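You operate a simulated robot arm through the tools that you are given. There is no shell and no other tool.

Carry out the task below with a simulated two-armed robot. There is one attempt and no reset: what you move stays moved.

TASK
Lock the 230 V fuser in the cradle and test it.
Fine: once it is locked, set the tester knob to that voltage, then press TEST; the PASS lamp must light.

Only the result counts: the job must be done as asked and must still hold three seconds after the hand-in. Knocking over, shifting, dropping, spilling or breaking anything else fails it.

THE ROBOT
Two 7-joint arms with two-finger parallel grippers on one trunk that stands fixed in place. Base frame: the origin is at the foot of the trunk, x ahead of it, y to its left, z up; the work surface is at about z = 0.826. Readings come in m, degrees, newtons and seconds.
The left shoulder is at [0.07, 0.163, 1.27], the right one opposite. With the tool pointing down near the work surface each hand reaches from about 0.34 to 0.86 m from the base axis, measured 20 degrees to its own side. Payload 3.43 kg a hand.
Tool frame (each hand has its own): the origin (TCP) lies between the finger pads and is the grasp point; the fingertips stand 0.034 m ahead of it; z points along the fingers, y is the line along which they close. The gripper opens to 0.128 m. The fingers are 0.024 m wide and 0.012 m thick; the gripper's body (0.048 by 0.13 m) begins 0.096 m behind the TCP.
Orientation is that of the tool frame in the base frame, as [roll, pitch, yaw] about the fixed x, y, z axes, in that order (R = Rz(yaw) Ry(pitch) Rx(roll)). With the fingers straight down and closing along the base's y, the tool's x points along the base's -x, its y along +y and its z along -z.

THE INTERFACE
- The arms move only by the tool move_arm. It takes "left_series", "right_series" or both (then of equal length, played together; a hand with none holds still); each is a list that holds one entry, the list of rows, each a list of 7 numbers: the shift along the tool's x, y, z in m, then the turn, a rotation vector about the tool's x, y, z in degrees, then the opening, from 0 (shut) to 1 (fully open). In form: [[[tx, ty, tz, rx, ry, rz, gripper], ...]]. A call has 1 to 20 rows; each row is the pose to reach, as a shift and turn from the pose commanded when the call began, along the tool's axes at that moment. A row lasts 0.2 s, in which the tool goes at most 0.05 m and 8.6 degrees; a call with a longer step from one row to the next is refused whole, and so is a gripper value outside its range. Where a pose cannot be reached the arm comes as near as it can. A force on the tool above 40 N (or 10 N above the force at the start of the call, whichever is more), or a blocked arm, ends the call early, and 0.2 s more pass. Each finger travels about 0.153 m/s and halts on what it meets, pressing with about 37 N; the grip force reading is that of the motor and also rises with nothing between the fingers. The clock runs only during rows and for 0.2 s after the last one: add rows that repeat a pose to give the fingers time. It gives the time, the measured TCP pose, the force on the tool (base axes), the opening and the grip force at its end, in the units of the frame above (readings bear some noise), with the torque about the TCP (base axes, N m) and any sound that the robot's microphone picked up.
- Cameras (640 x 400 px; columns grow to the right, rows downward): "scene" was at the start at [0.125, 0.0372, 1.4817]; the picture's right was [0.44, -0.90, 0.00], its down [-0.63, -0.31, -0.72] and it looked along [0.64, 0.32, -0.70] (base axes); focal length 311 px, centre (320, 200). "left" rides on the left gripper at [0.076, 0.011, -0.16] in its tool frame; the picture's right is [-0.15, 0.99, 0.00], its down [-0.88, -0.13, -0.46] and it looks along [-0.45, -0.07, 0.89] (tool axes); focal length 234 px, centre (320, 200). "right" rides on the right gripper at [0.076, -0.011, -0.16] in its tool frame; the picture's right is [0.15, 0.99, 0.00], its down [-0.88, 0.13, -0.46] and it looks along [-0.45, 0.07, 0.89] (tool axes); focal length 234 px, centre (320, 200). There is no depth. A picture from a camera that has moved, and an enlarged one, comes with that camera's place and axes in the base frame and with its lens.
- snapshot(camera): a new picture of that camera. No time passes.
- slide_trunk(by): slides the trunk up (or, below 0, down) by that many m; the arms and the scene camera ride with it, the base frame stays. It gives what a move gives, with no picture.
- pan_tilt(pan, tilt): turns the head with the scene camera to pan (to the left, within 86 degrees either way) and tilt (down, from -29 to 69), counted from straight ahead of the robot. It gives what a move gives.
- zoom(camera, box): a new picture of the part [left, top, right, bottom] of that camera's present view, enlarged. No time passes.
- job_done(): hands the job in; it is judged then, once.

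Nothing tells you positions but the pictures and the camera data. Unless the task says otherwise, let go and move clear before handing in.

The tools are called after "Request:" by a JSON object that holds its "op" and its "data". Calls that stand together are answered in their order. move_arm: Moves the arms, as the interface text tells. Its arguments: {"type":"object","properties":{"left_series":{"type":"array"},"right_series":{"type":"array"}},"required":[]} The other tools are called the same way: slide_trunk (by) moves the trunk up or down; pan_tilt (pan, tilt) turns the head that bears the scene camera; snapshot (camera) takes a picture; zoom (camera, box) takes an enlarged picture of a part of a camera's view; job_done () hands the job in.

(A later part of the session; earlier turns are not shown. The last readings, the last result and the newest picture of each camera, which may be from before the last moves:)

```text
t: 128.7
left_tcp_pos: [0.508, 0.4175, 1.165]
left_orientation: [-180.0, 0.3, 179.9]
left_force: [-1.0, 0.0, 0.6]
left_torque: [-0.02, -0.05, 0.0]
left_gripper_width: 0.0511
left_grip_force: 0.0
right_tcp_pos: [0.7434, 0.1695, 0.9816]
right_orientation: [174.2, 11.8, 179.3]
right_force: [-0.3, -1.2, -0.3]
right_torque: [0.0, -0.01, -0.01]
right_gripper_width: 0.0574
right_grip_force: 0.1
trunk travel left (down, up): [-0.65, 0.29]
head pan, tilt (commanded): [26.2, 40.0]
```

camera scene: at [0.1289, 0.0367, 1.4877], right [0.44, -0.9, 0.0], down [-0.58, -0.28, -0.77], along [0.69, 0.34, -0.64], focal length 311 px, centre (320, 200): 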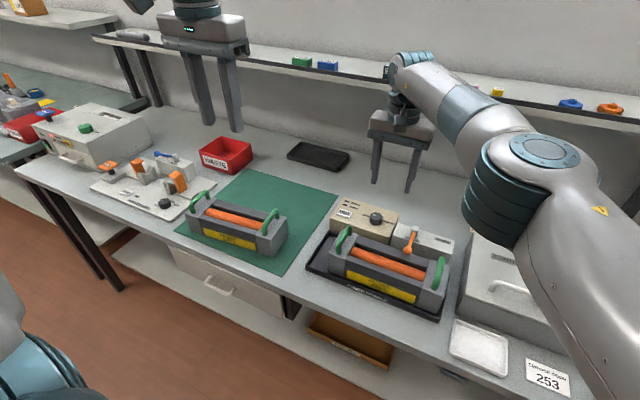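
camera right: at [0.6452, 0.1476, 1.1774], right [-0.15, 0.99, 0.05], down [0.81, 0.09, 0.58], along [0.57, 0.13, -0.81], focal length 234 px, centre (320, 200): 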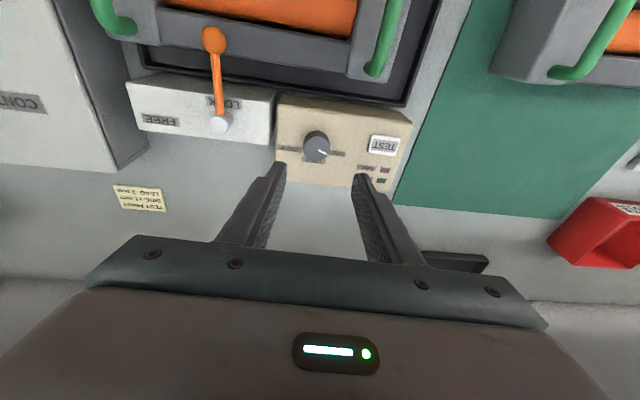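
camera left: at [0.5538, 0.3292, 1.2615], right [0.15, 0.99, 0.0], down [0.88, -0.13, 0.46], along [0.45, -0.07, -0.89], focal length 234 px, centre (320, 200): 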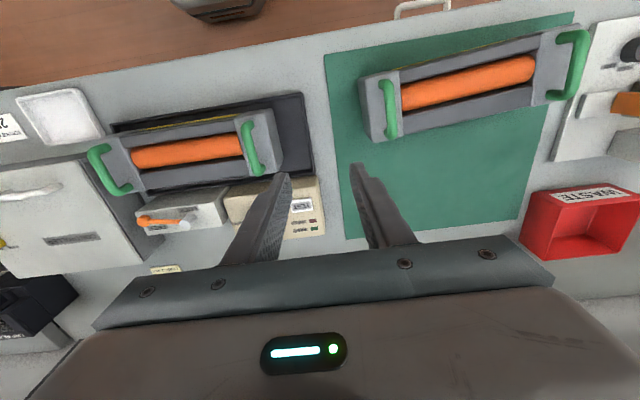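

With 13° of tilt I'm in position. I'll move over the knob and pre-rotate the hand +56° so I can turn the knob clockwise.

Request:
{"op": "move_arm", "data": {"right_series": [[[-0.002, 0.0004, 0.0004, 0, 0, -8, 0.45], [-0.004, 0.0008, 0.0009, 0, 0, -16, 0.45], [-0.006, 0.0012, 0.0013, 0, 0, -24, 0.45], [-0.008, 0.0016, 0.0018, 0, 0, -32, 0.45], [-0.01, 0.002, 0.0022, 0, 0, -40, 0.45], [-0.01175, 0.0024, 0.0027, 0, 0, -48, 0.45], [-0.01175, 0.0024, 0.0027, 0, 0, -56, 0.45], [-0.01175, 0.0024, 0.0027, 0, 0, -56, 0.45]]]}}

Request:
{"op": "snapshot", "data": {"camera": "right"}}

Request:
{"op": "zoom", "data": {"camera": "scene", "box": [320, 80, 480, 260]}}

```text
t: 130.5
left_tcp_pos: [0.5075, 0.4174, 1.1649]
left_orientation: [-179.9, 0.3, 179.9]
left_force: [-0.3, 0.4, 0.1]
left_torque: [-0.01, -0.06, -0.01]
left_gripper_width: 0.0511
left_grip_force: 0.0
right_tcp_pos: [0.7121, 0.1474, 0.9526]
right_orientation: [-173.3, 11.2, -123.2]
right_force: [0.2, 0.7, 0.4]
right_torque: [-0.05, -0.04, 0.01]
right_gripper_width: 0.0577
right_grip_force: 0.0
right hand out of reach, approached as far as the arm can: row 6, 7, 8
trunk travel left (down, up): [-0.65, 0.29]
head pan, tilt (commanded): [26.2, 40.0]
```

```text
taken
camera right: at [0.6474, 0.0637, 1.094], right [-0.89, 0.44, -0.14], down [0.27, 0.75, 0.6], along [0.37, 0.5, -0.79], focal length 234 px, centre (320, 200)
```

right: 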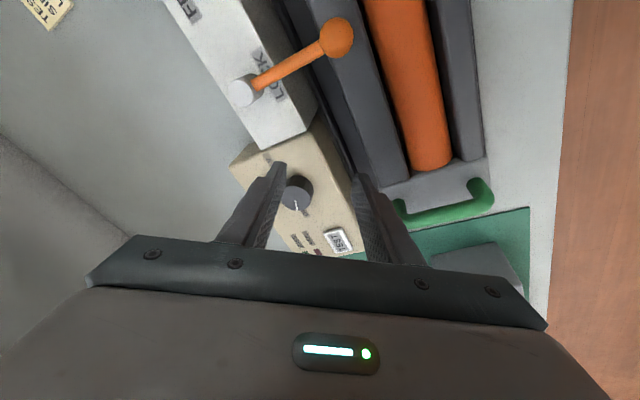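

```text
2.22 times, centred on (400, 170) of scene
camera zoom: at [0.1267, 0.0395, 1.3878], right [0.44, -0.9, 0.0], down [-0.58, -0.28, -0.77], along [0.69, 0.34, -0.64], focal length 690 px, centre (142, 267)
```

zoom: 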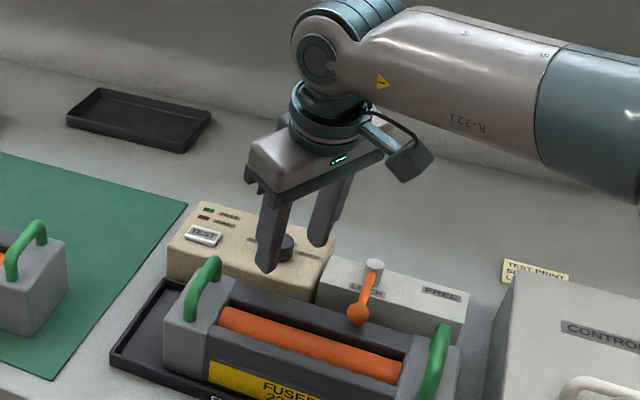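

That rotation passed a joint limit and pulled the hand 3 cm lower, though nothing was touched. I'll lift and return to about +35° of rotation, which was within range.

Request:
{"op": "move_arm", "data": {"right_series": [[[-0.0058, -0.0034, -0.0292, 0, 0, 0, 0.45], [-0.0097, -0.0057, -0.0487, 0, 0, 7, 0.45], [-0.02, -0.009, -0.043, 0, 0, 14, 0.45], [-0.032, -0.0133, -0.037, 0, 0, 21, 0.45], [-0.0425, -0.0176, -0.0305, 0, 0, 21, 0.45], [-0.0425, -0.0176, -0.0305, 0, 0, 21, 0.45]]]}}

Request:
{"op": "snapshot", "data": {"camera": "right"}}

```text
t: 131.9
left_tcp_pos: [0.5088, 0.4174, 1.1645]
left_orientation: [-179.9, 0.2, 180.0]
left_force: [-0.3, 0.3, -1.0]
left_torque: [0.0, -0.02, 0.02]
left_gripper_width: 0.051
left_grip_force: 0.0
right_tcp_pos: [0.7446, 0.17, 0.9911]
right_orientation: [-177.9, 13.0, -144.9]
right_force: [0.1, 0.3, 0.0]
right_torque: [0.02, 0.01, -0.02]
right_gripper_width: 0.0574
right_grip_force: 0.1
trunk travel left (down, up): [-0.65, 0.29]
head pan, tilt (commanded): [26.2, 40.0]
```

```text
taken
camera right: at [0.6579, 0.1023, 1.1295], right [-0.68, 0.73, -0.07], down [0.53, 0.56, 0.64], along [0.5, 0.4, -0.77], focal length 234 px, centre (320, 200)
```

right: 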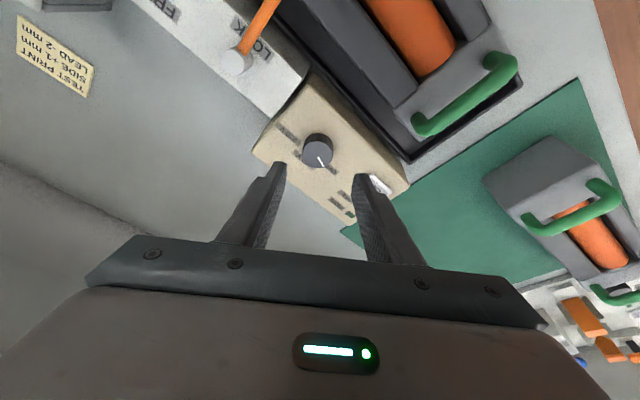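

The hand is at +35° and in range. I'll move over the knob axis and descend partway to check alignment.

Request:
{"op": "move_arm", "data": {"right_series": [[[-0.0036, -0.0026, 0.0018, 0, 0, 0, 0.45], [-0.0072, -0.0051, 0.0018, 0, 0, 0, 0.45], [-0.003, -0.0045, 0.02, 0, 0, 0, 0.45], [0.0015, -0.0037, 0.04, 0, 0, 0, 0.45], [0.0054, -0.0031, 0.0564, 0, 0, 0, 0.45], [0.0054, -0.0031, 0.0564, 0, 0, 0, 0.45]]]}}

Request:
{"op": "snapshot", "data": {"camera": "right"}}

Request:
{"op": "zoom", "data": {"camera": "scene", "box": [340, 110, 440, 230]}}

```text
t: 133.3
left_tcp_pos: [0.508, 0.4177, 1.1641]
left_orientation: [-180.0, 0.2, -179.9]
left_force: [-0.4, 0.1, 0.0]
left_torque: [-0.02, 0.03, 0.03]
left_gripper_width: 0.0513
left_grip_force: 0.1
right_tcp_pos: [0.756, 0.1689, 0.9341]
right_orientation: [-177.9, 12.8, -144.9]
right_force: [1.3, -0.4, -0.6]
right_torque: [-0.03, -0.01, -0.04]
right_gripper_width: 0.0574
right_grip_force: 0.0
trunk travel left (down, up): [-0.65, 0.29]
head pan, tilt (commanded): [26.2, 40.0]
```

```text
taken
camera right: at [0.669, 0.1018, 1.0741], right [-0.68, 0.73, -0.07], down [0.53, 0.56, 0.64], along [0.5, 0.4, -0.77], focal length 234 px, centre (320, 200)
```

right: 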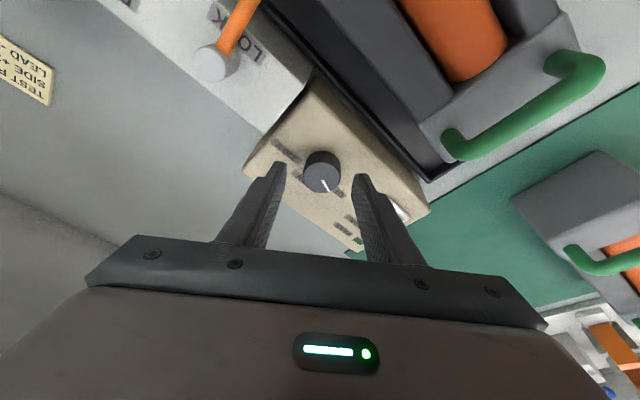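

```text
3.33 times, centred on (390, 170) of scene
camera zoom: at [0.1276, 0.0386, 1.3877], right [0.44, -0.9, 0.0], down [-0.58, -0.28, -0.77], along [0.69, 0.34, -0.64], focal length 1036 px, centre (87, 300)
```

zoom: 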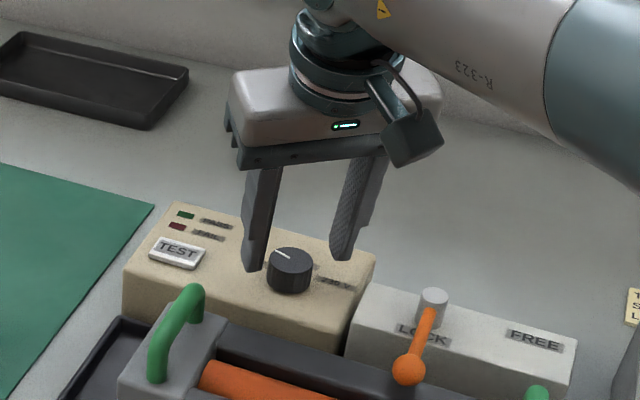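

The knob is nicely between the fingertips. I'll lower 15 mm with a slight correction, then close gently on it.

Request:
{"op": "move_arm", "data": {"right_series": [[[0.003, 0.0011, 0.007, 0, 0, 0, 0.45], [0.0058, 0.0022, 0.014, 0, 0, 0, 0.45], [0.0058, 0.0022, 0.014, 0, 0, 0, 0.45]]]}}

Request:
{"op": "move_arm", "data": {"right_series": [[[0, 0, 0, 0, 0, 0, 0.35], [0, 0, 0, 0, 0, 0, 0.25], [0, 0, 0, 0, 0, 0, 0.2], [0, 0, 0, 0, 0, 0, 0.2]]]}}

Request:
{"op": "snapshot", "data": {"camera": "right"}}

Request:
{"op": "zoom", "data": {"camera": "scene", "box": [340, 110, 440, 230]}}

```text
t: 134.1
left_tcp_pos: [0.509, 0.4174, 1.1649]
left_orientation: [-180.0, 0.3, -179.9]
left_force: [-0.1, -0.5, -0.3]
left_torque: [-0.03, -0.02, 0.0]
left_gripper_width: 0.0512
left_grip_force: 0.1
right_tcp_pos: [0.7509, 0.1703, 0.9191]
right_orientation: [-177.9, 13.0, -144.8]
right_force: [0.5, 0.7, 0.0]
right_torque: [0.03, -0.01, 0.05]
right_gripper_width: 0.0575
right_grip_force: 0.1
trunk travel left (down, up): [-0.65, 0.29]
head pan, tilt (commanded): [26.2, 40.0]
```

```text
t: 135.1
left_tcp_pos: [0.5093, 0.4165, 1.1636]
left_orientation: [179.9, 0.1, 179.9]
left_force: [0.1, 0.1, -0.8]
left_torque: [0.0, -0.04, -0.02]
left_gripper_width: 0.0513
left_grip_force: 0.0
right_tcp_pos: [0.7517, 0.1695, 0.9197]
right_orientation: [-177.9, 13.0, -144.9]
right_force: [6.7, -6.4, 1.9]
right_torque: [0.18, 0.21, -0.09]
right_gripper_width: 0.0338
right_grip_force: 44.9
trunk travel left (down, up): [-0.65, 0.29]
head pan, tilt (commanded): [26.2, 40.0]
```

```text
taken
camera right: at [0.6661, 0.1015, 1.0586], right [-0.68, 0.73, -0.07], down [0.53, 0.56, 0.64], along [0.5, 0.4, -0.77], focal length 234 px, centre (320, 200)
```

right: 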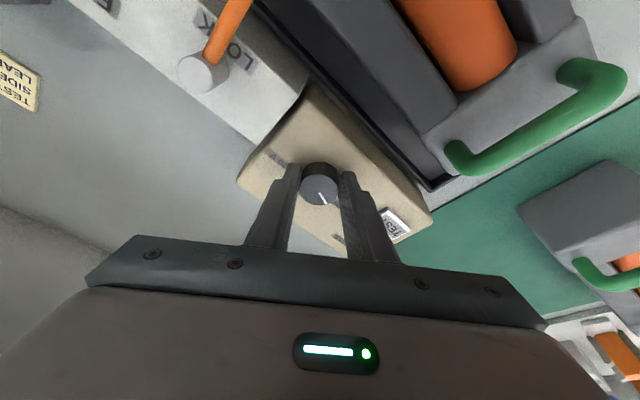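

```text
3.33 times, centred on (390, 170) of scene
camera zoom: at [0.1286, 0.0374, 1.3877], right [0.44, -0.9, 0.0], down [-0.58, -0.28, -0.77], along [0.69, 0.34, -0.64], focal length 1036 px, centre (87, 300)
```

zoom: 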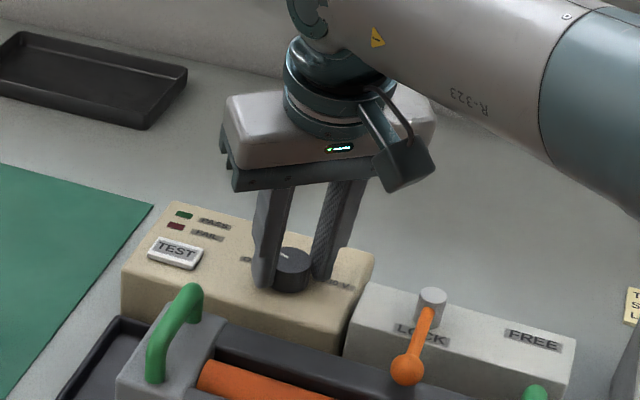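

The knob is gripped at 34 mm. I'll turn it clockwise 30° first and check the forces and the marker.

Request:
{"op": "move_arm", "data": {"right_series": [[[0, 0, 0, 0, 0, 6, 0.2], [0, 0, 0, 0, 0, 12, 0.2], [0, 0, 0, 0, 0, 18, 0.2], [0, 0, 0, 0, 0, 24, 0.2], [0, 0, 0, 0, 0, 30, 0.2], [0, 0, 0, 0, 0, 30, 0.2]]]}}

Request:
{"op": "zoom", "data": {"camera": "right", "box": [220, 100, 440, 260]}}

Request:
{"op": "zoom", "data": {"camera": "scene", "box": [340, 140, 420, 210]}}

```text
t: 136.5
left_tcp_pos: [0.5088, 0.418, 1.1638]
left_orientation: [-179.9, 0.2, -180.0]
left_force: [0.1, 0.2, -0.5]
left_torque: [-0.04, -0.01, 0.03]
left_gripper_width: 0.051
left_grip_force: 0.0
right_tcp_pos: [0.7512, 0.1713, 0.9191]
right_orientation: [175.2, 12.3, -175.6]
right_force: [7.8, -1.5, 5.1]
right_torque: [-0.74, -0.88, -0.06]
right_gripper_width: 0.0344
right_grip_force: 44.8
trunk travel left (down, up): [-0.65, 0.29]
head pan, tilt (commanded): [26.2, 40.0]
```

```text
2.50 times, centred on (330, 180) of right
camera zoom: at [0.6463, 0.1388, 1.0588], right [-0.24, 0.97, 0.05], down [0.75, 0.15, 0.64], along [0.61, 0.19, -0.77], focal length 585 px, centre (295, 250)
```

zoom: 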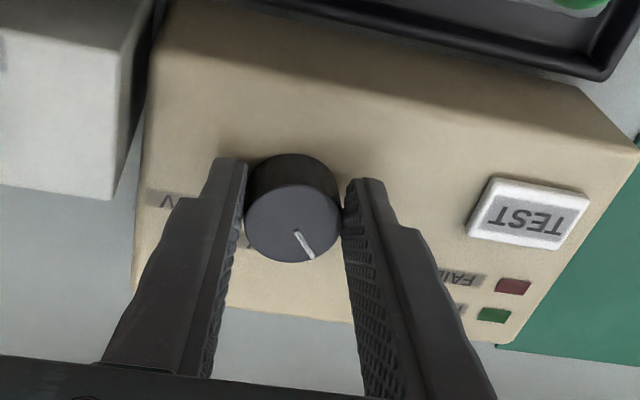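

```text
5.71 times, centred on (380, 175) of scene
camera zoom: at [0.1281, 0.0385, 1.3877], right [0.44, -0.9, 0.0], down [-0.58, -0.28, -0.77], along [0.69, 0.34, -0.64], focal length 1776 px, centre (-23, 343)
```

zoom: 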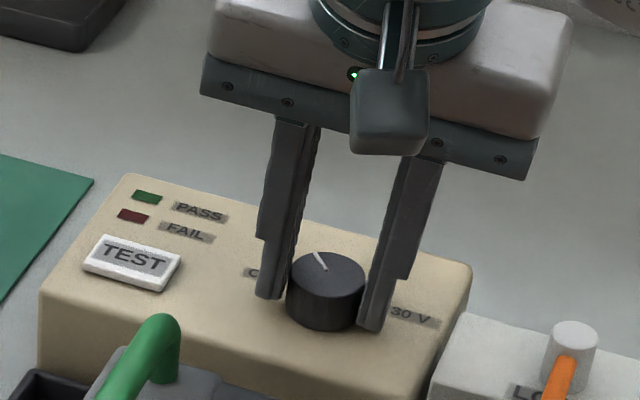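

The marker has turned with the hand, away from OFF. I'll continue another 30°.

Request:
{"op": "move_arm", "data": {"right_series": [[[0, 0, 0, 0, 0, 6, 0.2], [0, 0, 0, 0, 0, 12, 0.2], [0, 0, 0, 0, 0, 18, 0.2], [0, 0, 0, 0, 0, 24, 0.2], [0, 0, 0, 0, 0, 30, 0.2], [0, 0, 0, 0, 0, 30, 0.2]]]}}

Request:
{"op": "zoom", "data": {"camera": "right", "box": [220, 100, 440, 260]}}

Request:
{"op": "zoom", "data": {"camera": "scene", "box": [340, 140, 420, 210]}}

```text
t: 137.9
left_tcp_pos: [0.5076, 0.4198, 1.1637]
left_orientation: [-179.8, 0.2, 179.9]
left_force: [-0.3, 0.2, 0.4]
left_torque: [0.01, -0.01, -0.05]
left_gripper_width: 0.0513
left_grip_force: 0.1
right_tcp_pos: [0.7516, 0.1755, 0.9198]
right_orientation: [169.6, 8.2, 154.3]
right_force: [11.4, 13.8, 12.1]
right_torque: [-0.41, -0.7, 0.21]
right_gripper_width: 0.0356
right_grip_force: 45.0
trunk travel left (down, up): [-0.65, 0.29]
head pan, tilt (commanded): [26.2, 40.0]
```

```text
2.50 times, centred on (330, 180) of right
camera zoom: at [0.6462, 0.1812, 1.0629], right [0.27, 0.95, 0.15], down [0.74, -0.31, 0.59], along [0.61, -0.04, -0.79], focal length 585 px, centre (295, 250)
```

zoom: 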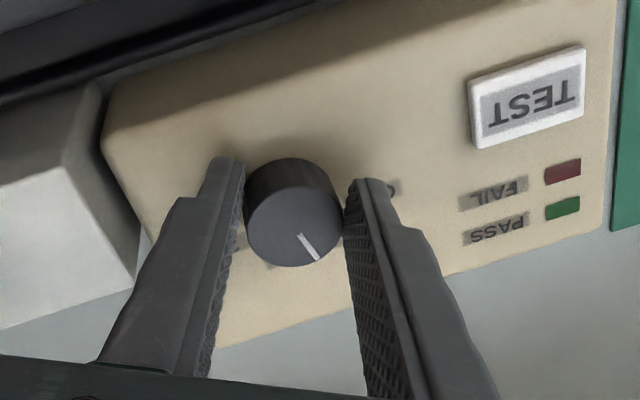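

```text
5.71 times, centred on (380, 175) of scene
camera zoom: at [0.1275, 0.0407, 1.3878], right [0.44, -0.9, 0.0], down [-0.58, -0.29, -0.77], along [0.69, 0.34, -0.64], focal length 1776 px, centre (-23, 343)
```

zoom: 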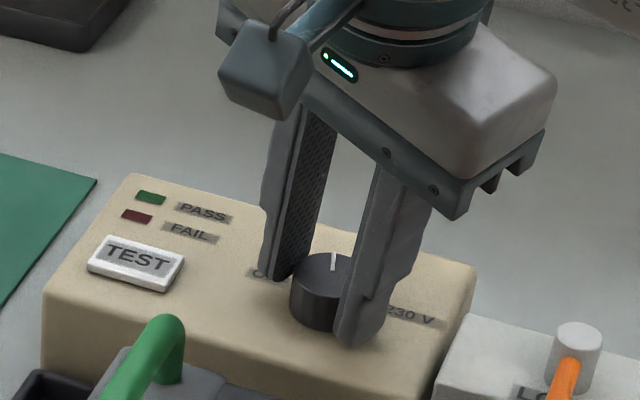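

The marker now points roughly between OFF and 120 V. I'll release, rotate the hand back without lifting, and regrip for the next turn.

Request:
{"op": "move_arm", "data": {"right_series": [[[0, 0, 0, 0, 0, 0, 0.35], [0, 0, 0, 0, 0, 0, 0.45], [0, 0, 0, 0, 0, 0, 0.5], [0, 0, 0, 0, 0, 0, 0.5]]]}}

Request:
{"op": "zoom", "data": {"camera": "right", "box": [220, 100, 440, 260]}}

Request:
{"op": "zoom", "data": {"camera": "scene", "box": [340, 140, 420, 210]}}

```text
t: 138.9
left_tcp_pos: [0.5066, 0.4195, 1.1636]
left_orientation: [-179.8, 0.3, -180.0]
left_force: [0.9, 0.2, 0.4]
left_torque: [0.02, 0.0, 0.01]
left_gripper_width: 0.051
left_grip_force: 0.0
right_tcp_pos: [0.7505, 0.1742, 0.9206]
right_orientation: [169.8, 8.3, 154.3]
right_force: [5.0, 15.6, 21.2]
right_torque: [0.13, 0.19, -0.19]
right_gripper_width: 0.0523
right_grip_force: 0.0
trunk travel left (down, up): [-0.65, 0.29]
head pan, tilt (commanded): [26.2, 40.0]
```

```text
2.50 times, centred on (330, 180) of right
camera zoom: at [0.645, 0.1802, 1.0637], right [0.27, 0.95, 0.15], down [0.74, -0.31, 0.59], along [0.61, -0.05, -0.79], focal length 585 px, centre (295, 250)
```

zoom: 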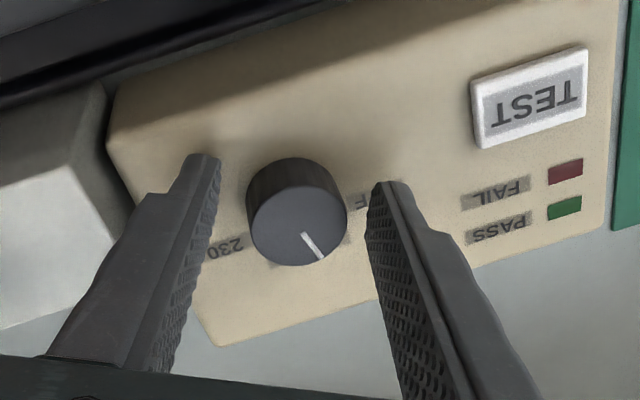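

```text
5.71 times, centred on (380, 175) of scene
camera zoom: at [0.1256, 0.0404, 1.388], right [0.44, -0.9, 0.0], down [-0.58, -0.29, -0.77], along [0.69, 0.34, -0.64], focal length 1776 px, centre (-23, 343)
```

zoom: 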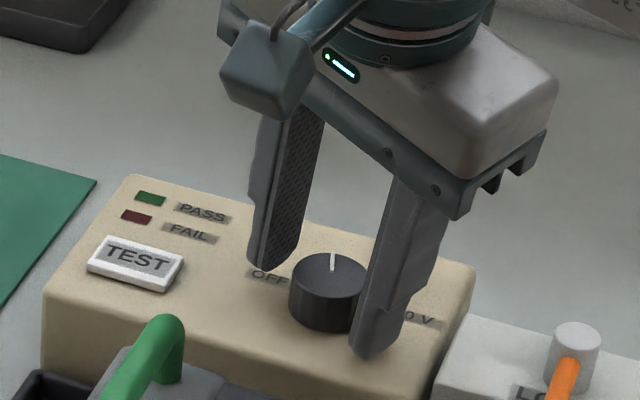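

One fingertip is pressing on the tester's top because of the tilt, at about 21 N. I'll raise 10 mm, then rotate the hand back to +35°.

Request:
{"op": "move_arm", "data": {"right_series": [[[-0.0007, 0.0009, -0.0049, 0, 0, 0, 0.45], [-0.0014, 0.0018, -0.0097, 0, 0, 0, 0.45], [-0.0014, 0.0018, -0.0097, 0, 0, 0, 0.45]]]}}

Request:
{"op": "move_arm", "data": {"right_series": [[[0, 0, 0, 0, 0, -7.5, 0.45], [0, 0, 0, 0, 0, -15, 0.45], [0, 0, 0, 0, 0, -22.5, 0.45], [0, 0, 0, 0, 0, -30, 0.45], [0, 0, 0, 0, 0, -37.5, 0.45], [0, 0, 0, 0, 0, -45, 0.45], [0, 0, 0, 0, 0, -52.5, 0.45], [0, 0, 0, 0, 0, -60, 0.45], [0, 0, 0, 0, 0, -60, 0.45]]]}}

Request:
{"op": "zoom", "data": {"camera": "right", "box": [220, 100, 440, 260]}}

Request:
{"op": "zoom", "data": {"camera": "scene", "box": [340, 140, 420, 210]}}

```text
t: 139.7
left_tcp_pos: [0.5085, 0.4181, 1.1639]
left_orientation: [-179.9, 0.1, 180.0]
left_force: [-0.1, 0.6, -0.7]
left_torque: [-0.01, 0.02, -0.03]
left_gripper_width: 0.0515
left_grip_force: 0.2
right_tcp_pos: [0.7524, 0.1717, 0.9293]
right_orientation: [169.9, 8.1, 154.3]
right_force: [-0.1, -1.1, 0.0]
right_torque: [0.01, 0.02, 0.01]
right_gripper_width: 0.0573
right_grip_force: 0.2
trunk travel left (down, up): [-0.65, 0.29]
head pan, tilt (commanded): [26.2, 40.0]
```

```text
t: 141.7
left_tcp_pos: [0.5087, 0.418, 1.1644]
left_orientation: [-179.9, 0.3, -180.0]
left_force: [-0.2, -0.1, 0.2]
left_torque: [0.0, -0.01, 0.01]
left_gripper_width: 0.0512
left_grip_force: 0.0
right_tcp_pos: [0.7517, 0.1709, 0.9308]
right_orientation: [-178.0, 12.9, -144.7]
right_force: [-1.3, -0.3, 0.3]
right_torque: [0.01, 0.02, -0.02]
right_gripper_width: 0.0577
right_grip_force: 0.1
trunk travel left (down, up): [-0.65, 0.29]
head pan, tilt (commanded): [26.2, 40.0]
```

```text
2.50 times, centred on (330, 180) of right
camera zoom: at [0.6652, 0.1039, 1.069], right [-0.68, 0.73, -0.07], down [0.53, 0.56, 0.64], along [0.5, 0.4, -0.77], focal length 585 px, centre (295, 250)
```

zoom: 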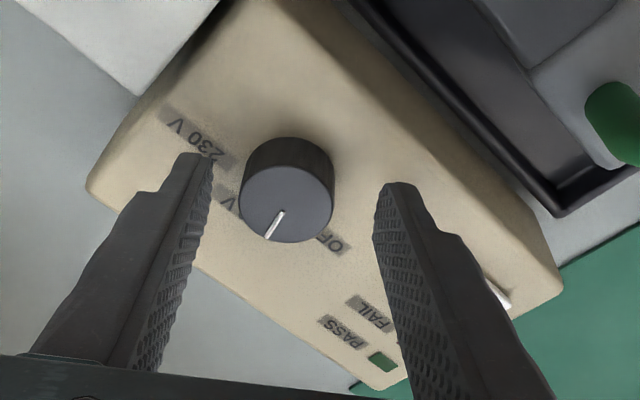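

```text
5.71 times, centred on (380, 175) of scene
camera zoom: at [0.1277, 0.0386, 1.3877], right [0.44, -0.9, 0.0], down [-0.58, -0.28, -0.77], along [0.69, 0.34, -0.64], focal length 1776 px, centre (-23, 343)
```

zoom: 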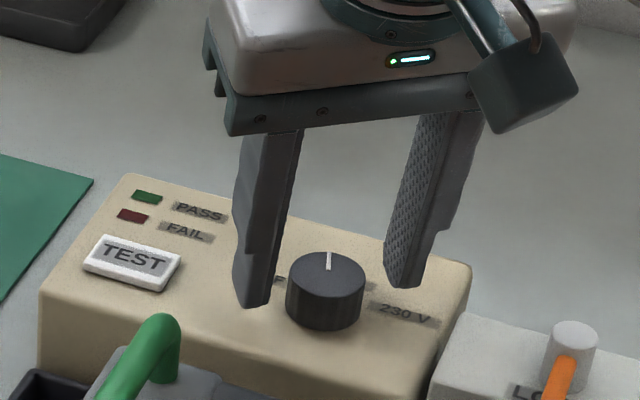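

The knob has turned about 49° and the marker is near 19°, so about 70° remain to reach 230 V. I'll lower, regrip and turn again.

Request:
{"op": "move_arm", "data": {"right_series": [[[0.0001, 0, 0.005, 0, 0, 0, 0.45], [0.0002, 0.0001, 0.0105, 0, 0, 0, 0.45], [0.0002, 0.0001, 0.0105, 0, 0, 0, 0.35], [0.0002, 0.0001, 0.0105, 0, 0, 0, 0.25], [0.0002, 0.0001, 0.0105, 0, 0, 0, 0.2], [0.0002, 0.0001, 0.0105, 0, 0, 0, 0.2]]]}}

Request:
{"op": "move_arm", "data": {"right_series": [[[0, 0, 0, 0, 0, 6, 0.2], [0, 0, 0, 0, 0, 12, 0.2], [0, 0, 0, 0, 0, 18, 0.2], [0, 0, 0, 0, 0, 24, 0.2], [0, 0, 0, 0, 0, 30, 0.2], [0, 0, 0, 0, 0, 36, 0.2], [0, 0, 0, 0, 0, 42, 0.2], [0, 0, 0, 0, 0, 42, 0.2]]]}}

Request:
{"op": "zoom", "data": {"camera": "right", "box": [220, 100, 440, 260]}}

Request:
{"op": "zoom", "data": {"camera": "scene", "box": [340, 140, 420, 210]}}

```text
t: 143.1
left_tcp_pos: [0.5092, 0.4158, 1.165]
left_orientation: [-180.0, 0.1, 179.9]
left_force: [0.1, -0.5, 0.4]
left_torque: [0.02, 0.0, 0.01]
left_gripper_width: 0.0511
left_grip_force: 0.1
right_tcp_pos: [0.7535, 0.1703, 0.9196]
right_orientation: [-177.9, 13.1, -144.9]
right_force: [6.4, -8.3, 2.7]
right_torque: [0.1, 0.09, -0.12]
right_gripper_width: 0.0342
right_grip_force: 45.6
trunk travel left (down, up): [-0.65, 0.29]
head pan, tilt (commanded): [26.2, 40.0]
```

```text
t: 144.9
left_tcp_pos: [0.5074, 0.4173, 1.1637]
left_orientation: [-179.9, 0.2, 180.0]
left_force: [0.1, -0.5, 0.6]
left_torque: [0.01, 0.03, 0.0]
left_gripper_width: 0.0513
left_grip_force: 0.1
right_tcp_pos: [0.7527, 0.1726, 0.9203]
right_orientation: [172.7, 10.9, 172.3]
right_force: [-0.2, -1.9, 3.9]
right_torque: [-0.86, -0.62, -0.05]
right_gripper_width: 0.035
right_grip_force: 44.8
trunk travel left (down, up): [-0.65, 0.29]
head pan, tilt (commanded): [26.2, 40.0]
```

```text
2.50 times, centred on (330, 180) of right
camera zoom: at [0.6452, 0.1556, 1.0598], right [-0.03, 0.99, 0.1], down [0.78, -0.03, 0.63], along [0.63, 0.1, -0.77], focal length 585 px, centre (295, 250)
```

zoom: 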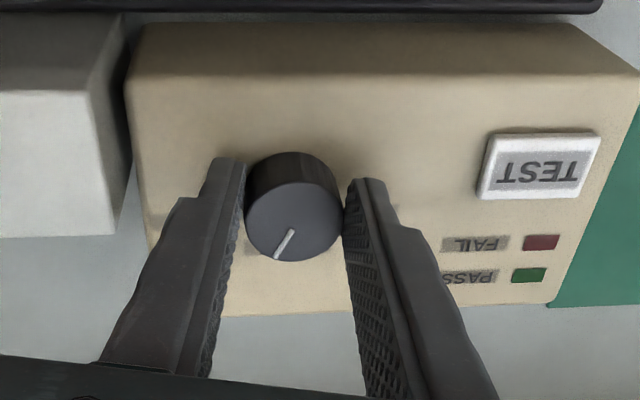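

```text
5.71 times, centred on (380, 175) of scene
camera zoom: at [0.127, 0.0382, 1.3878], right [0.44, -0.9, 0.0], down [-0.58, -0.28, -0.77], along [0.69, 0.34, -0.64], focal length 1776 px, centre (-23, 343)
```

zoom: 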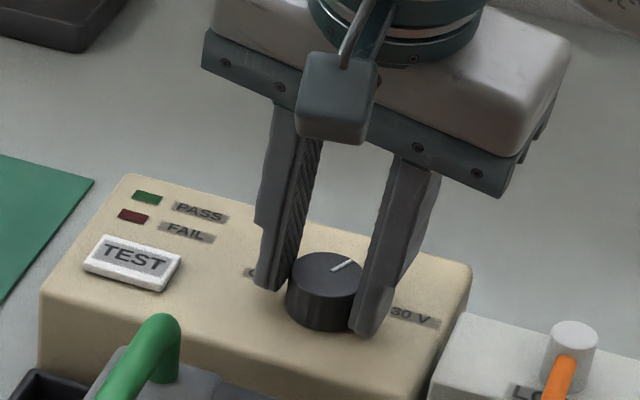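

The marker is now at about −25°, so about 30° remain. I'll release, rise slightly, rotate back and regrip for the last part.

Request:
{"op": "move_arm", "data": {"right_series": [[[0, 0, 0, 0, 0, 0, 0.35], [-0.001, 0.0006, -0.005, 0, 0, 0, 0.45], [-0.0019, 0.0012, -0.0097, 0, 0, 0, 0.45], [-0.0019, 0.0012, -0.0097, 0, 0, 0, 0.45]]]}}

Request:
{"op": "move_arm", "data": {"right_series": [[[0, 0, 0, 0, 0, -7, 0.45], [0, 0, 0, 0, 0, -14, 0.45], [0, 0, 0, 0, 0, -21, 0.45], [0, 0, 0, 0, 0, -28, 0.45], [0, 0, 0, 0, 0, -35, 0.45], [0, 0, 0, 0, 0, -42, 0.45], [0, 0, 0, 0, 0, -42, 0.45]]]}}

Request:
{"op": "zoom", "data": {"camera": "right", "box": [220, 100, 440, 260]}}

```text
t: 145.9
left_tcp_pos: [0.5095, 0.4179, 1.1633]
left_orientation: [-179.9, 0.2, 180.0]
left_force: [0.3, 0.3, 0.5]
left_torque: [-0.05, 0.0, 0.01]
left_gripper_width: 0.051
left_grip_force: 0.1
right_tcp_pos: [0.7532, 0.1714, 0.9286]
right_orientation: [172.8, 11.0, 172.3]
right_force: [-0.1, -0.2, 0.2]
right_torque: [-0.01, 0.0, 0.02]
right_gripper_width: 0.0574
right_grip_force: 0.0
trunk travel left (down, up): [-0.65, 0.29]
head pan, tilt (commanded): [26.2, 40.0]
```

```text
t: 147.5
left_tcp_pos: [0.5078, 0.4173, 1.1639]
left_orientation: [-179.9, 0.2, 180.0]
left_force: [0.3, 0.6, -0.2]
left_torque: [0.01, 0.01, -0.03]
left_gripper_width: 0.0513
left_grip_force: 0.0
right_tcp_pos: [0.7527, 0.1729, 0.9295]
right_orientation: [-177.9, 12.9, -144.7]
right_force: [-0.1, -0.2, 0.2]
right_torque: [-0.01, -0.03, -0.02]
right_gripper_width: 0.0578
right_grip_force: 0.1
trunk travel left (down, up): [-0.65, 0.29]
head pan, tilt (commanded): [26.2, 40.0]
```

```text
2.50 times, centred on (330, 180) of right
camera zoom: at [0.6667, 0.1049, 1.0683], right [-0.68, 0.73, -0.07], down [0.53, 0.56, 0.64], along [0.5, 0.4, -0.77], focal length 585 px, centre (295, 250)
```

zoom: 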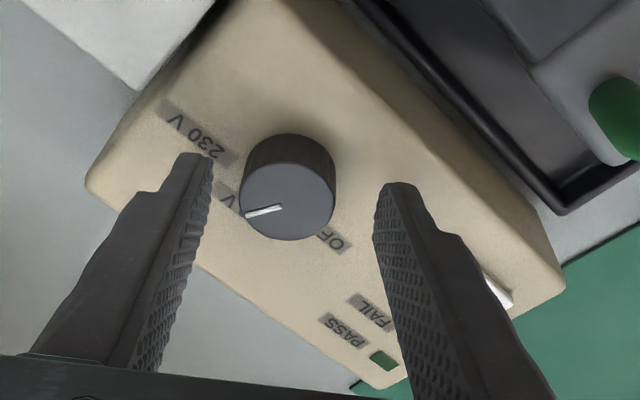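

The marker still needs about 35° more to line up with 230 V. I'll regrip and turn 32°, then compare it against the label.

Request:
{"op": "move_arm", "data": {"right_series": [[[0.0, 0.0, 0.005, 0, 0, 0, 0.45], [0.0, 0.0, 0.0095, 0, 0, 0, 0.45], [0.0, 0.0, 0.0095, 0, 0, 0, 0.35], [0.0, 0.0, 0.0095, 0, 0, 0, 0.25], [0.0, 0.0, 0.0095, 0, 0, 0, 0.2], [0.0, 0.0, 0.0095, 0, 0, 0, 0.2]]]}}

Request:
{"op": "move_arm", "data": {"right_series": [[[0, 0, 0, 0, 0, 6, 0.2], [0, 0, 0, 0, 0, 12, 0.2], [0, 0, 0, 0, 0, 18, 0.2], [0, 0, 0, 0, 0, 24, 0.2], [0, 0, 0, 0, 0, 30, 0.2], [0, 0, 0, 0, 0, 34, 0.2], [0, 0, 0, 0, 0, 34, 0.2]]]}}

Request:
{"op": "zoom", "data": {"camera": "right", "box": [220, 100, 440, 260]}}

Request:
{"op": "zoom", "data": {"camera": "scene", "box": [340, 140, 420, 210]}}

```text
t: 148.9
left_tcp_pos: [0.5097, 0.4171, 1.1649]
left_orientation: [-180.0, 0.2, 179.9]
left_force: [-0.1, -0.5, 0.4]
left_torque: [0.04, 0.02, 0.03]
left_gripper_width: 0.0511
left_grip_force: 0.0
right_tcp_pos: [0.7549, 0.1728, 0.9212]
right_orientation: [-177.9, 13.0, -144.9]
right_force: [5.2, -8.1, 2.4]
right_torque: [0.1, 0.12, -0.1]
right_gripper_width: 0.0337
right_grip_force: 44.9
trunk travel left (down, up): [-0.65, 0.29]
head pan, tilt (commanded): [26.2, 40.0]
```

```text
t: 150.5
left_tcp_pos: [0.5074, 0.4165, 1.1646]
left_orientation: [179.9, 0.2, -179.9]
left_force: [0.0, 0.1, 0.5]
left_torque: [0.06, 0.02, -0.02]
left_gripper_width: 0.0511
left_grip_force: 0.1
right_tcp_pos: [0.7545, 0.1721, 0.9201]
right_orientation: [174.3, 11.9, -179.6]
right_force: [3.9, -7.7, 9.4]
right_torque: [-1.07, -0.73, -0.1]
right_gripper_width: 0.0347
right_grip_force: 44.9
trunk travel left (down, up): [-0.65, 0.29]
head pan, tilt (commanded): [26.2, 40.0]
```

```text
2.50 times, centred on (330, 180) of right
camera zoom: at [0.6486, 0.1445, 1.0597], right [-0.17, 0.98, 0.07], down [0.77, 0.09, 0.64], along [0.62, 0.16, -0.77], focal length 585 px, centre (295, 250)
```

zoom: 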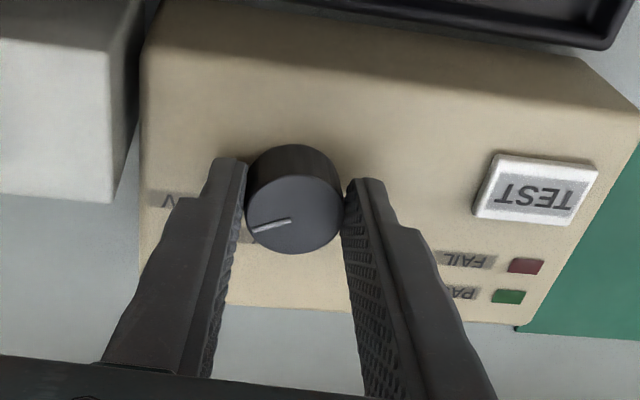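

```text
5.71 times, centred on (380, 175) of scene
camera zoom: at [0.127, 0.0373, 1.3879], right [0.44, -0.9, 0.0], down [-0.58, -0.28, -0.77], along [0.69, 0.34, -0.64], focal length 1776 px, centre (-23, 343)
```

zoom: 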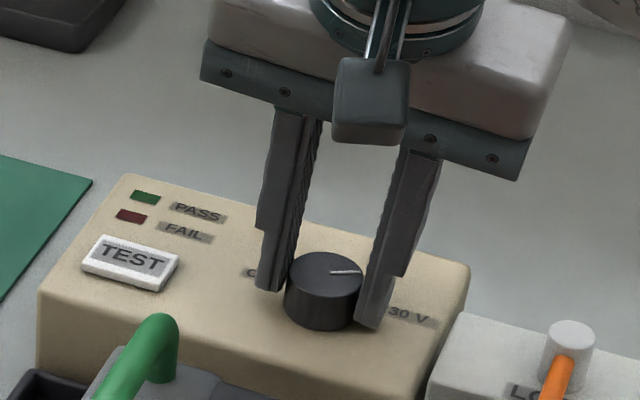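

The marker now points at about −60°, close to the 230 V label. I'll release, rise and take a clear look.

Request:
{"op": "move_arm", "data": {"right_series": [[[0, 0, 0, 0, 0, 0, 0.35], [-0.001, 0.0005, -0.005, 0, 0, 0, 0.45], [-0.002, 0.001, -0.0098, 0, 0, 0, 0.45], [-0.0062, 0.003, -0.0293, 0, 0, 0, 0.45], [-0.0124, 0.006, -0.0585, 0, 0, 0, 0.45], [-0.02, 0.01, -0.095, 0, 0, 0, 0.45], [-0.02, 0.01, -0.095, 0, 0, 0, 0.45]]]}}

Request:
{"op": "zoom", "data": {"camera": "right", "box": [240, 80, 420, 220]}}

Request:
{"op": "zoom", "data": {"camera": "scene", "box": [340, 140, 420, 210]}}

```text
t: 152.1
left_tcp_pos: [0.5092, 0.4174, 1.1643]
left_orientation: [-179.8, 0.2, -180.0]
left_force: [0.8, -0.6, -0.2]
left_torque: [0.0, 0.03, 0.0]
left_gripper_width: 0.0511
left_grip_force: 0.1
right_tcp_pos: [0.7567, 0.1752, 1.0182]
right_orientation: [174.4, 11.7, -179.6]
right_force: [0.1, -0.3, -0.3]
right_torque: [0.0, -0.01, 0.01]
right_gripper_width: 0.0576
right_grip_force: 0.1
trunk travel left (down, up): [-0.65, 0.29]
head pan, tilt (commanded): [26.2, 40.0]
```

```text
2.86 times, centred on (330, 150) of right
camera zoom: at [0.6498, 0.1474, 1.1568], right [-0.17, 0.98, 0.06], down [0.77, 0.09, 0.64], along [0.62, 0.16, -0.77], focal length 669 px, centre (291, 343)
```

zoom: 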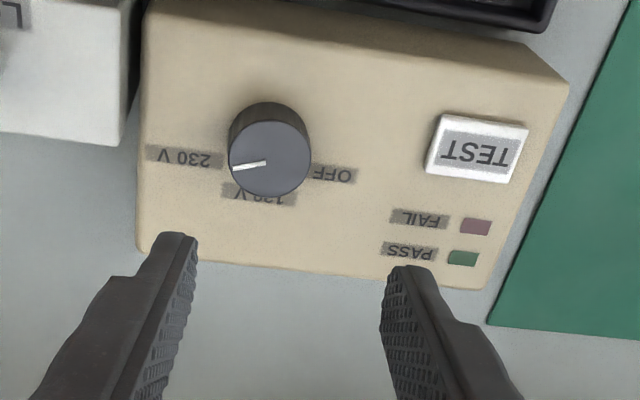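

```text
5.71 times, centred on (380, 175) of scene
camera zoom: at [0.1283, 0.0383, 1.3877], right [0.44, -0.9, 0.0], down [-0.58, -0.28, -0.77], along [0.69, 0.34, -0.64], focal length 1776 px, centre (-23, 343)
```

zoom: 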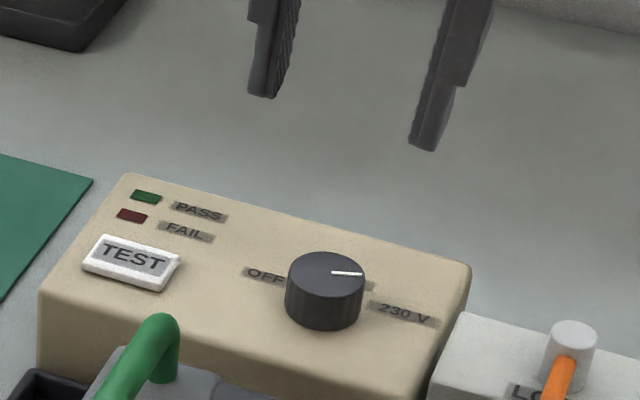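

The marker is now the mirror image of its OFF angle, so the knob sits at 230 V. Next I'll retreat the right hand up and away, and prepare the left hand, fingers closed, to press TEST.

Request:
{"op": "move_arm", "data": {"left_series": [[[0, 0, 0, 0, 0, 0, 0.2], [0, 0, 0, 0, 0, 0, 0], [0, 0, 0, 0, 0, 0, 0], [0, 0, 0, 0, 0, 0, 0], [0, 0, 0, 0, 0, 0, 0], [0, 0, 0, 0, 0, 0, 0], [0, 0, 0, 0, 0, 0, 0], [0, 0, 0, 0, 0, 0, 0], [0, 0, 0, 0, 0, 0, 0]]], "right_series": [[[-0.0061, 0.0029, -0.0292, 0, 0, 0, 0.45], [-0.0122, 0.0057, -0.0585, 0, 0, 0, 0.45], [-0.0183, 0.0086, -0.0877, 0, 0, 0, 0.45], [0.0, -0.03, -0.1, 0, 0, 0, 0.3], [0.02, -0.065, -0.11, 0, 0, 0, 0.15], [0.045, -0.1, -0.125, 0, 0, 0, 0], [0.07, -0.135, -0.14, 0, 0, 0, 0], [0.0944, -0.1644, -0.1588, 0, 0, 0, 0], [0.0944, -0.1644, -0.1588, 0, 0, 0, 0]]]}}

Request:
{"op": "snapshot", "data": {"camera": "scene"}}

Request:
{"op": "snapshot", "data": {"camera": "left"}}

```text
t: 154.1
left_tcp_pos: [0.5084, 0.4187, 1.1642]
left_orientation: [-179.9, 0.3, -180.0]
left_force: [0.3, 0.1, -1.0]
left_torque: [0.05, 0.01, 0.0]
left_gripper_width: 0.0
left_grip_force: 33.0
right_tcp_pos: [0.6349, -0.0082, 1.1349]
right_orientation: [174.4, 11.9, -179.6]
right_force: [-0.5, 0.0, 0.1]
right_torque: [0.01, -0.01, 0.02]
right_gripper_width: 0.0003
right_grip_force: 32.8
trunk travel left (down, up): [-0.65, 0.29]
head pan, tilt (commanded): [26.2, 40.0]
```

```text
taken
camera scene: at [0.1283, 0.0396, 1.3876], right [0.44, -0.9, 0.0], down [-0.58, -0.28, -0.77], along [0.69, 0.34, -0.64], focal length 311 px, centre (320, 200)
```

scene: 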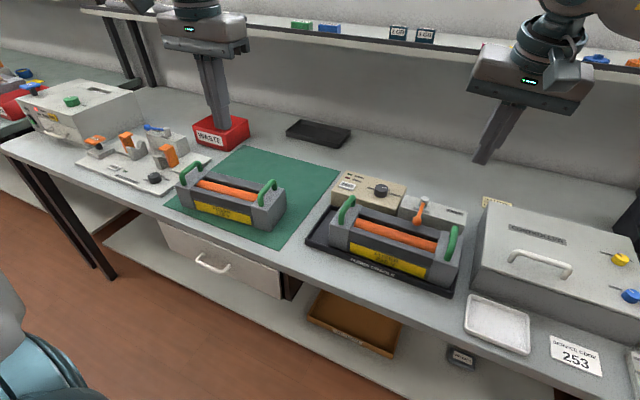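

```text
taken
camera left: at [0.4333, 0.4298, 1.3216], right [0.15, 0.99, 0.0], down [0.88, -0.13, 0.46], along [0.45, -0.07, -0.89], focal length 234 px, centre (320, 200)
```

left: 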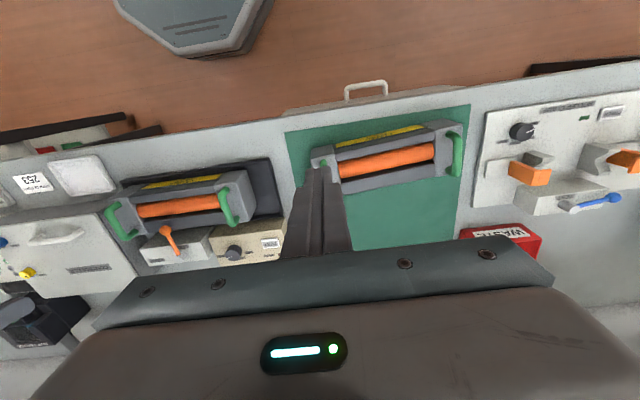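

The cradle, lever and knob look right, and the right hand is parked clear. I'll bring the left hand, tilted 22° forward, to just above the TEST button.

Request:
{"op": "move_arm", "data": {"left_series": [[[-0.028, -0.019, 0.01, 0, -2.8, 0, 0], [-0.056, -0.038, 0.02, 0, -5.5, 0, 0], [-0.085, -0.057, 0.035, 0, -8.3, 0, 0], [-0.114, -0.076, 0.055, 0, -11, 0, 0], [-0.143, -0.095, 0.08, 0, -13.8, 0, 0], [-0.172, -0.115, 0.105, 0, -16.5, 0, 0], [-0.2, -0.134, 0.13, 0, -19.3, 0, 0], [-0.2294, -0.1537, 0.15, 0, -22, 0, 0], [-0.2294, -0.1537, 0.15, 0, -22, 0, 0]]]}}

Request:
{"op": "snapshot", "data": {"camera": "left"}}

Request:
{"op": "zoom", "data": {"camera": "scene", "box": [300, 100, 440, 220]}}

```text
t: 156.1
left_tcp_pos: [0.7372, 0.2634, 1.0141]
left_orientation: [-179.9, 22.3, 179.9]
left_force: [-0.4, -1.4, 0.0]
left_torque: [-0.01, -0.04, -0.02]
left_gripper_width: 0.0
left_grip_force: 32.9
right_tcp_pos: [0.6335, -0.0101, 1.1361]
right_orientation: [174.4, 11.9, -179.5]
right_force: [-0.1, 0.2, -0.7]
right_torque: [-0.02, -0.02, -0.01]
right_gripper_width: 0.0001
right_grip_force: 32.9
trunk travel left (down, up): [-0.65, 0.29]
head pan, tilt (commanded): [26.2, 40.0]
```

```text
taken
camera left: at [0.6073, 0.275, 1.1323], right [0.14, 0.99, 0.05], down [0.64, -0.13, 0.76], along [0.76, -0.07, -0.65], focal length 234 px, centre (320, 200)
```

left: 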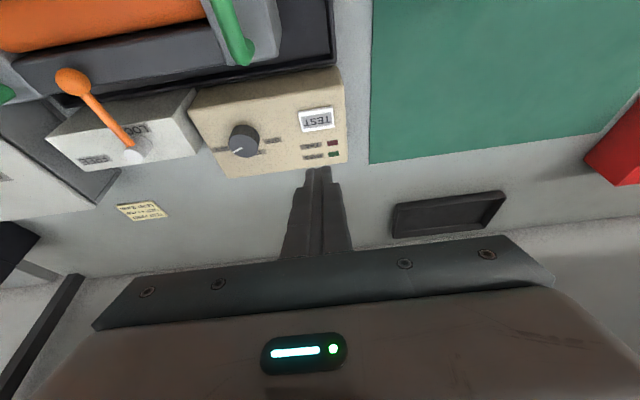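

```text
3.33 times, centred on (370, 160) of scene
camera zoom: at [0.1266, 0.0383, 1.3879], right [0.44, -0.9, 0.0], down [-0.58, -0.28, -0.77], along [0.69, 0.34, -0.64], focal length 1036 px, centre (153, 333)
```

zoom: 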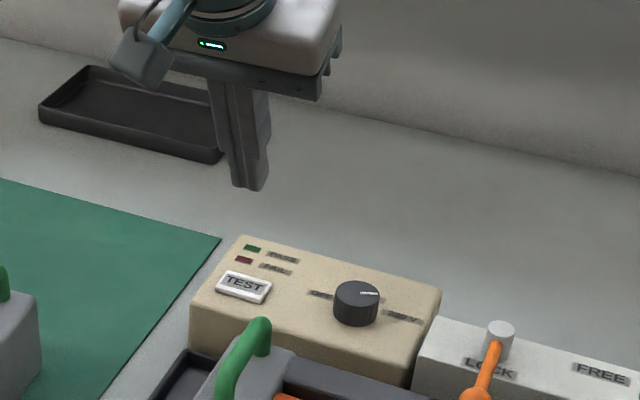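

The TEST button is at (0.7506, 0.2657), directly under the fingertip. I'll lower to just above it.

Request:
{"op": "move_arm", "data": {"left_series": [[[0.008, 0.0005, 0.0195, 0, 0, 0, 0], [0.016, 0.001, 0.039, 0, 0, 0, 0], [0.024, 0.0015, 0.0585, 0, 0, 0, 0], [0.0319, 0.002, 0.0777, 0, 0, 0, 0], [0.0319, 0.002, 0.0777, 0, 0, 0, 0]]]}}

Request:
{"op": "snapshot", "data": {"camera": "left"}}

Request:
{"op": "zoom", "data": {"camera": "scene", "box": [330, 140, 410, 210]}}

```text
t: 157.3
left_tcp_pos: [0.7384, 0.2642, 0.9301]
left_orientation: [-179.9, 22.2, 180.0]
left_force: [1.1, -0.1, 0.1]
left_torque: [-0.03, 0.0, 0.01]
left_gripper_width: 0.0002
left_grip_force: 32.8
right_tcp_pos: [0.6348, -0.0097, 1.1363]
right_orientation: [174.4, 11.9, -179.7]
right_force: [0.8, 0.2, -0.3]
right_torque: [0.0, -0.02, 0.02]
right_gripper_width: 0.0
right_grip_force: 33.5
trunk travel left (down, up): [-0.65, 0.29]
head pan, tilt (commanded): [26.2, 40.0]
```

```text
taken
camera left: at [0.6081, 0.276, 1.0484], right [0.14, 0.99, 0.05], down [0.64, -0.13, 0.76], along [0.75, -0.07, -0.65], focal length 234 px, centre (320, 200)
```

left: 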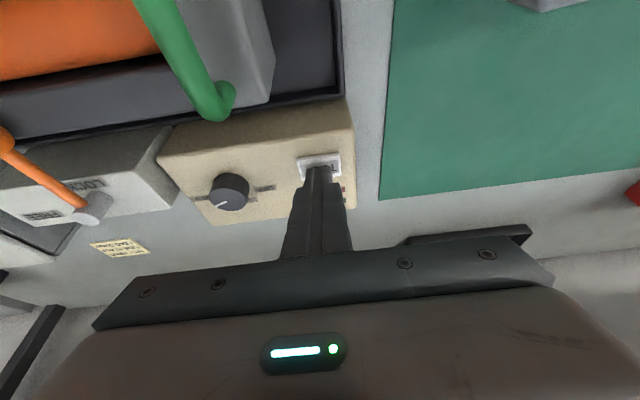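

```text
5.71 times, centred on (370, 175) of scene
camera zoom: at [0.1273, 0.0383, 1.3878], right [0.44, -0.9, 0.0], down [-0.58, -0.28, -0.77], along [0.69, 0.34, -0.64], focal length 1776 px, centre (34, 343)
```

zoom: 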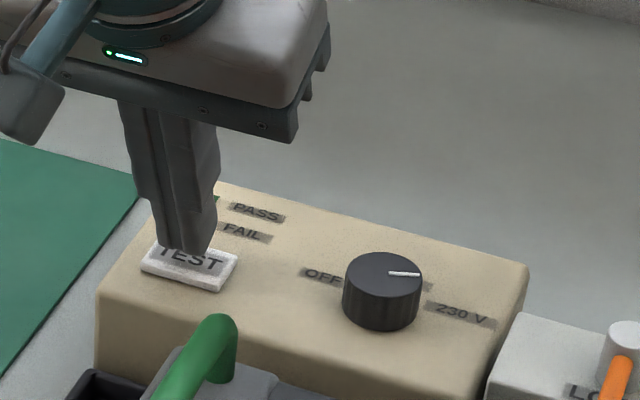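

The fingertip is right over TEST, and the knob reads 230 V. I'll press down gently while watching force and sound.

Request:
{"op": "move_arm", "data": {"left_series": [[[0.0015, 0, 0.0037, 0, 0, 0, 0], [0.003, 0, 0.0074, 0, 0, 0, 0], [0.003, 0, 0.0074, 0, 0, 0, 0]]]}}

Request:
{"op": "move_arm", "data": {"left_series": [[[0.0008, 0, 0.0018, 0, 0, 0, 0], [0.0015, 0, 0.0037, 0, 0, 0, 0], [0.0015, 0, 0.0037, 0, 0, 0, 0]]]}}

Request:
{"op": "zoom", "data": {"camera": "scene", "box": [330, 140, 410, 210]}}

```text
t: 158.1
left_tcp_pos: [0.7384, 0.265, 0.923]
left_orientation: [-179.9, 22.3, -180.0]
left_force: [0.7, 0.1, -0.2]
left_torque: [0.02, 0.0, 0.03]
left_gripper_width: 0.0
left_grip_force: 33.2
right_tcp_pos: [0.6339, -0.0083, 1.1358]
right_orientation: [174.4, 11.9, -179.5]
right_force: [-0.3, 0.4, -0.1]
right_torque: [-0.01, 0.02, 0.04]
right_gripper_width: 0.0002
right_grip_force: 33.3
trunk travel left (down, up): [-0.65, 0.29]
head pan, tilt (commanded): [26.2, 40.0]
```

```text
t: 158.9
left_tcp_pos: [0.7374, 0.2662, 0.9197]
left_orientation: [-179.9, 22.2, 180.0]
left_force: [-0.5, 0.8, 1.9]
left_torque: [0.02, 0.07, 0.03]
left_gripper_width: 0.0
left_grip_force: 33.0
right_tcp_pos: [0.635, -0.0088, 1.137]
right_orientation: [174.4, 12.0, -179.5]
right_force: [-0.9, 0.0, 0.2]
right_torque: [0.01, 0.02, 0.0]
right_gripper_width: 0.0
right_grip_force: 33.6
trunk travel left (down, up): [-0.65, 0.29]
head pan, tilt (commanded): [26.2, 40.0]
heard: click
```

```text
5.71 times, centred on (370, 175) of scene
camera zoom: at [0.1273, 0.0385, 1.3878], right [0.44, -0.9, 0.0], down [-0.58, -0.28, -0.77], along [0.69, 0.34, -0.64], focal length 1776 px, centre (34, 343)
```

zoom: 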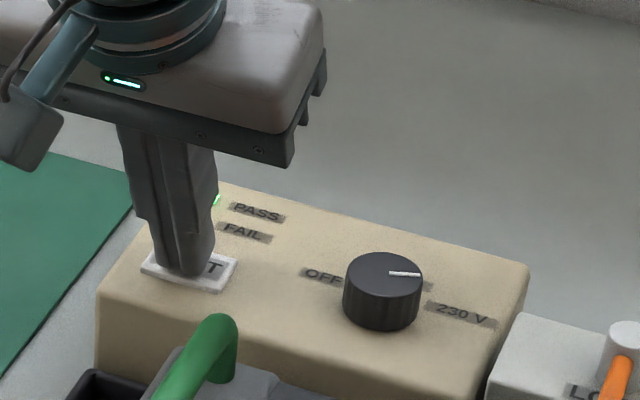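

I heard a click, and the green PASS lamp looks lit. I'll lift the hand away and verify.

Request:
{"op": "move_arm", "data": {"left_series": [[[-0.0114, 0, -0.0278, 0, 0, 0, 0], [-0.0228, 0, -0.0555, 0, 0, 0, 0], [-0.038, 0, -0.0925, 0, 0, 0, 0], [-0.038, 0.03, -0.12, 0, 0, 0, 0], [-0.02, 0.06, -0.14, 0, 0, 0, 0], [0.01, 0.09, -0.15, 0, 0, 0, 0], [0.04, 0.12, -0.15, 0, 0, 0, 0], [0.07, 0.14, -0.15, 0, 0, 0, 0], [0.07, 0.14, -0.15, 0, 0, 0, 0]]]}}

Request:
{"op": "zoom", "data": {"camera": "scene", "box": [330, 140, 410, 210]}}

Request:
{"op": "snapshot", "data": {"camera": "scene"}}

```text
t: 160.9
left_tcp_pos: [0.6161, 0.4044, 1.0325]
left_orientation: [-179.8, 22.2, -180.0]
left_force: [0.3, -0.3, 0.4]
left_torque: [0.04, 0.0, -0.01]
left_gripper_width: 0.0
left_grip_force: 33.0
right_tcp_pos: [0.6354, -0.01, 1.1354]
right_orientation: [174.4, 11.8, -179.5]
right_force: [0.0, 0.0, 0.3]
right_torque: [0.03, 0.02, -0.02]
right_gripper_width: 0.0
right_grip_force: 33.0
trunk travel left (down, up): [-0.65, 0.29]
head pan, tilt (commanded): [26.2, 40.0]
```

```text
5.71 times, centred on (370, 175) of scene
camera zoom: at [0.1285, 0.0377, 1.3877], right [0.44, -0.9, 0.0], down [-0.58, -0.28, -0.77], along [0.69, 0.34, -0.64], focal length 1776 px, centre (34, 343)
```

zoom: 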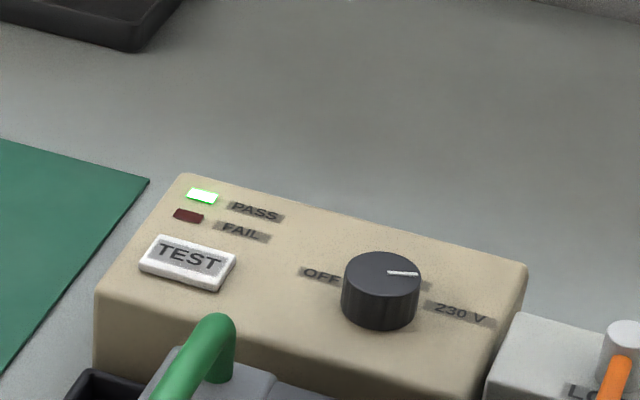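

```text
taken
camera scene: at [0.1285, 0.0377, 1.3877], right [0.44, -0.9, 0.0], down [-0.58, -0.28, -0.77], along [0.69, 0.34, -0.64], focal length 311 px, centre (320, 200)
```

scene: 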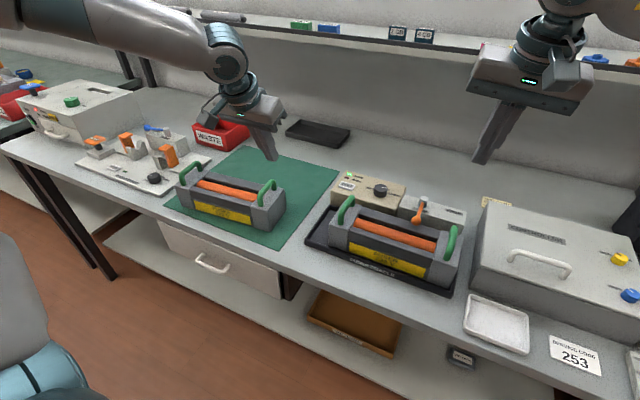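

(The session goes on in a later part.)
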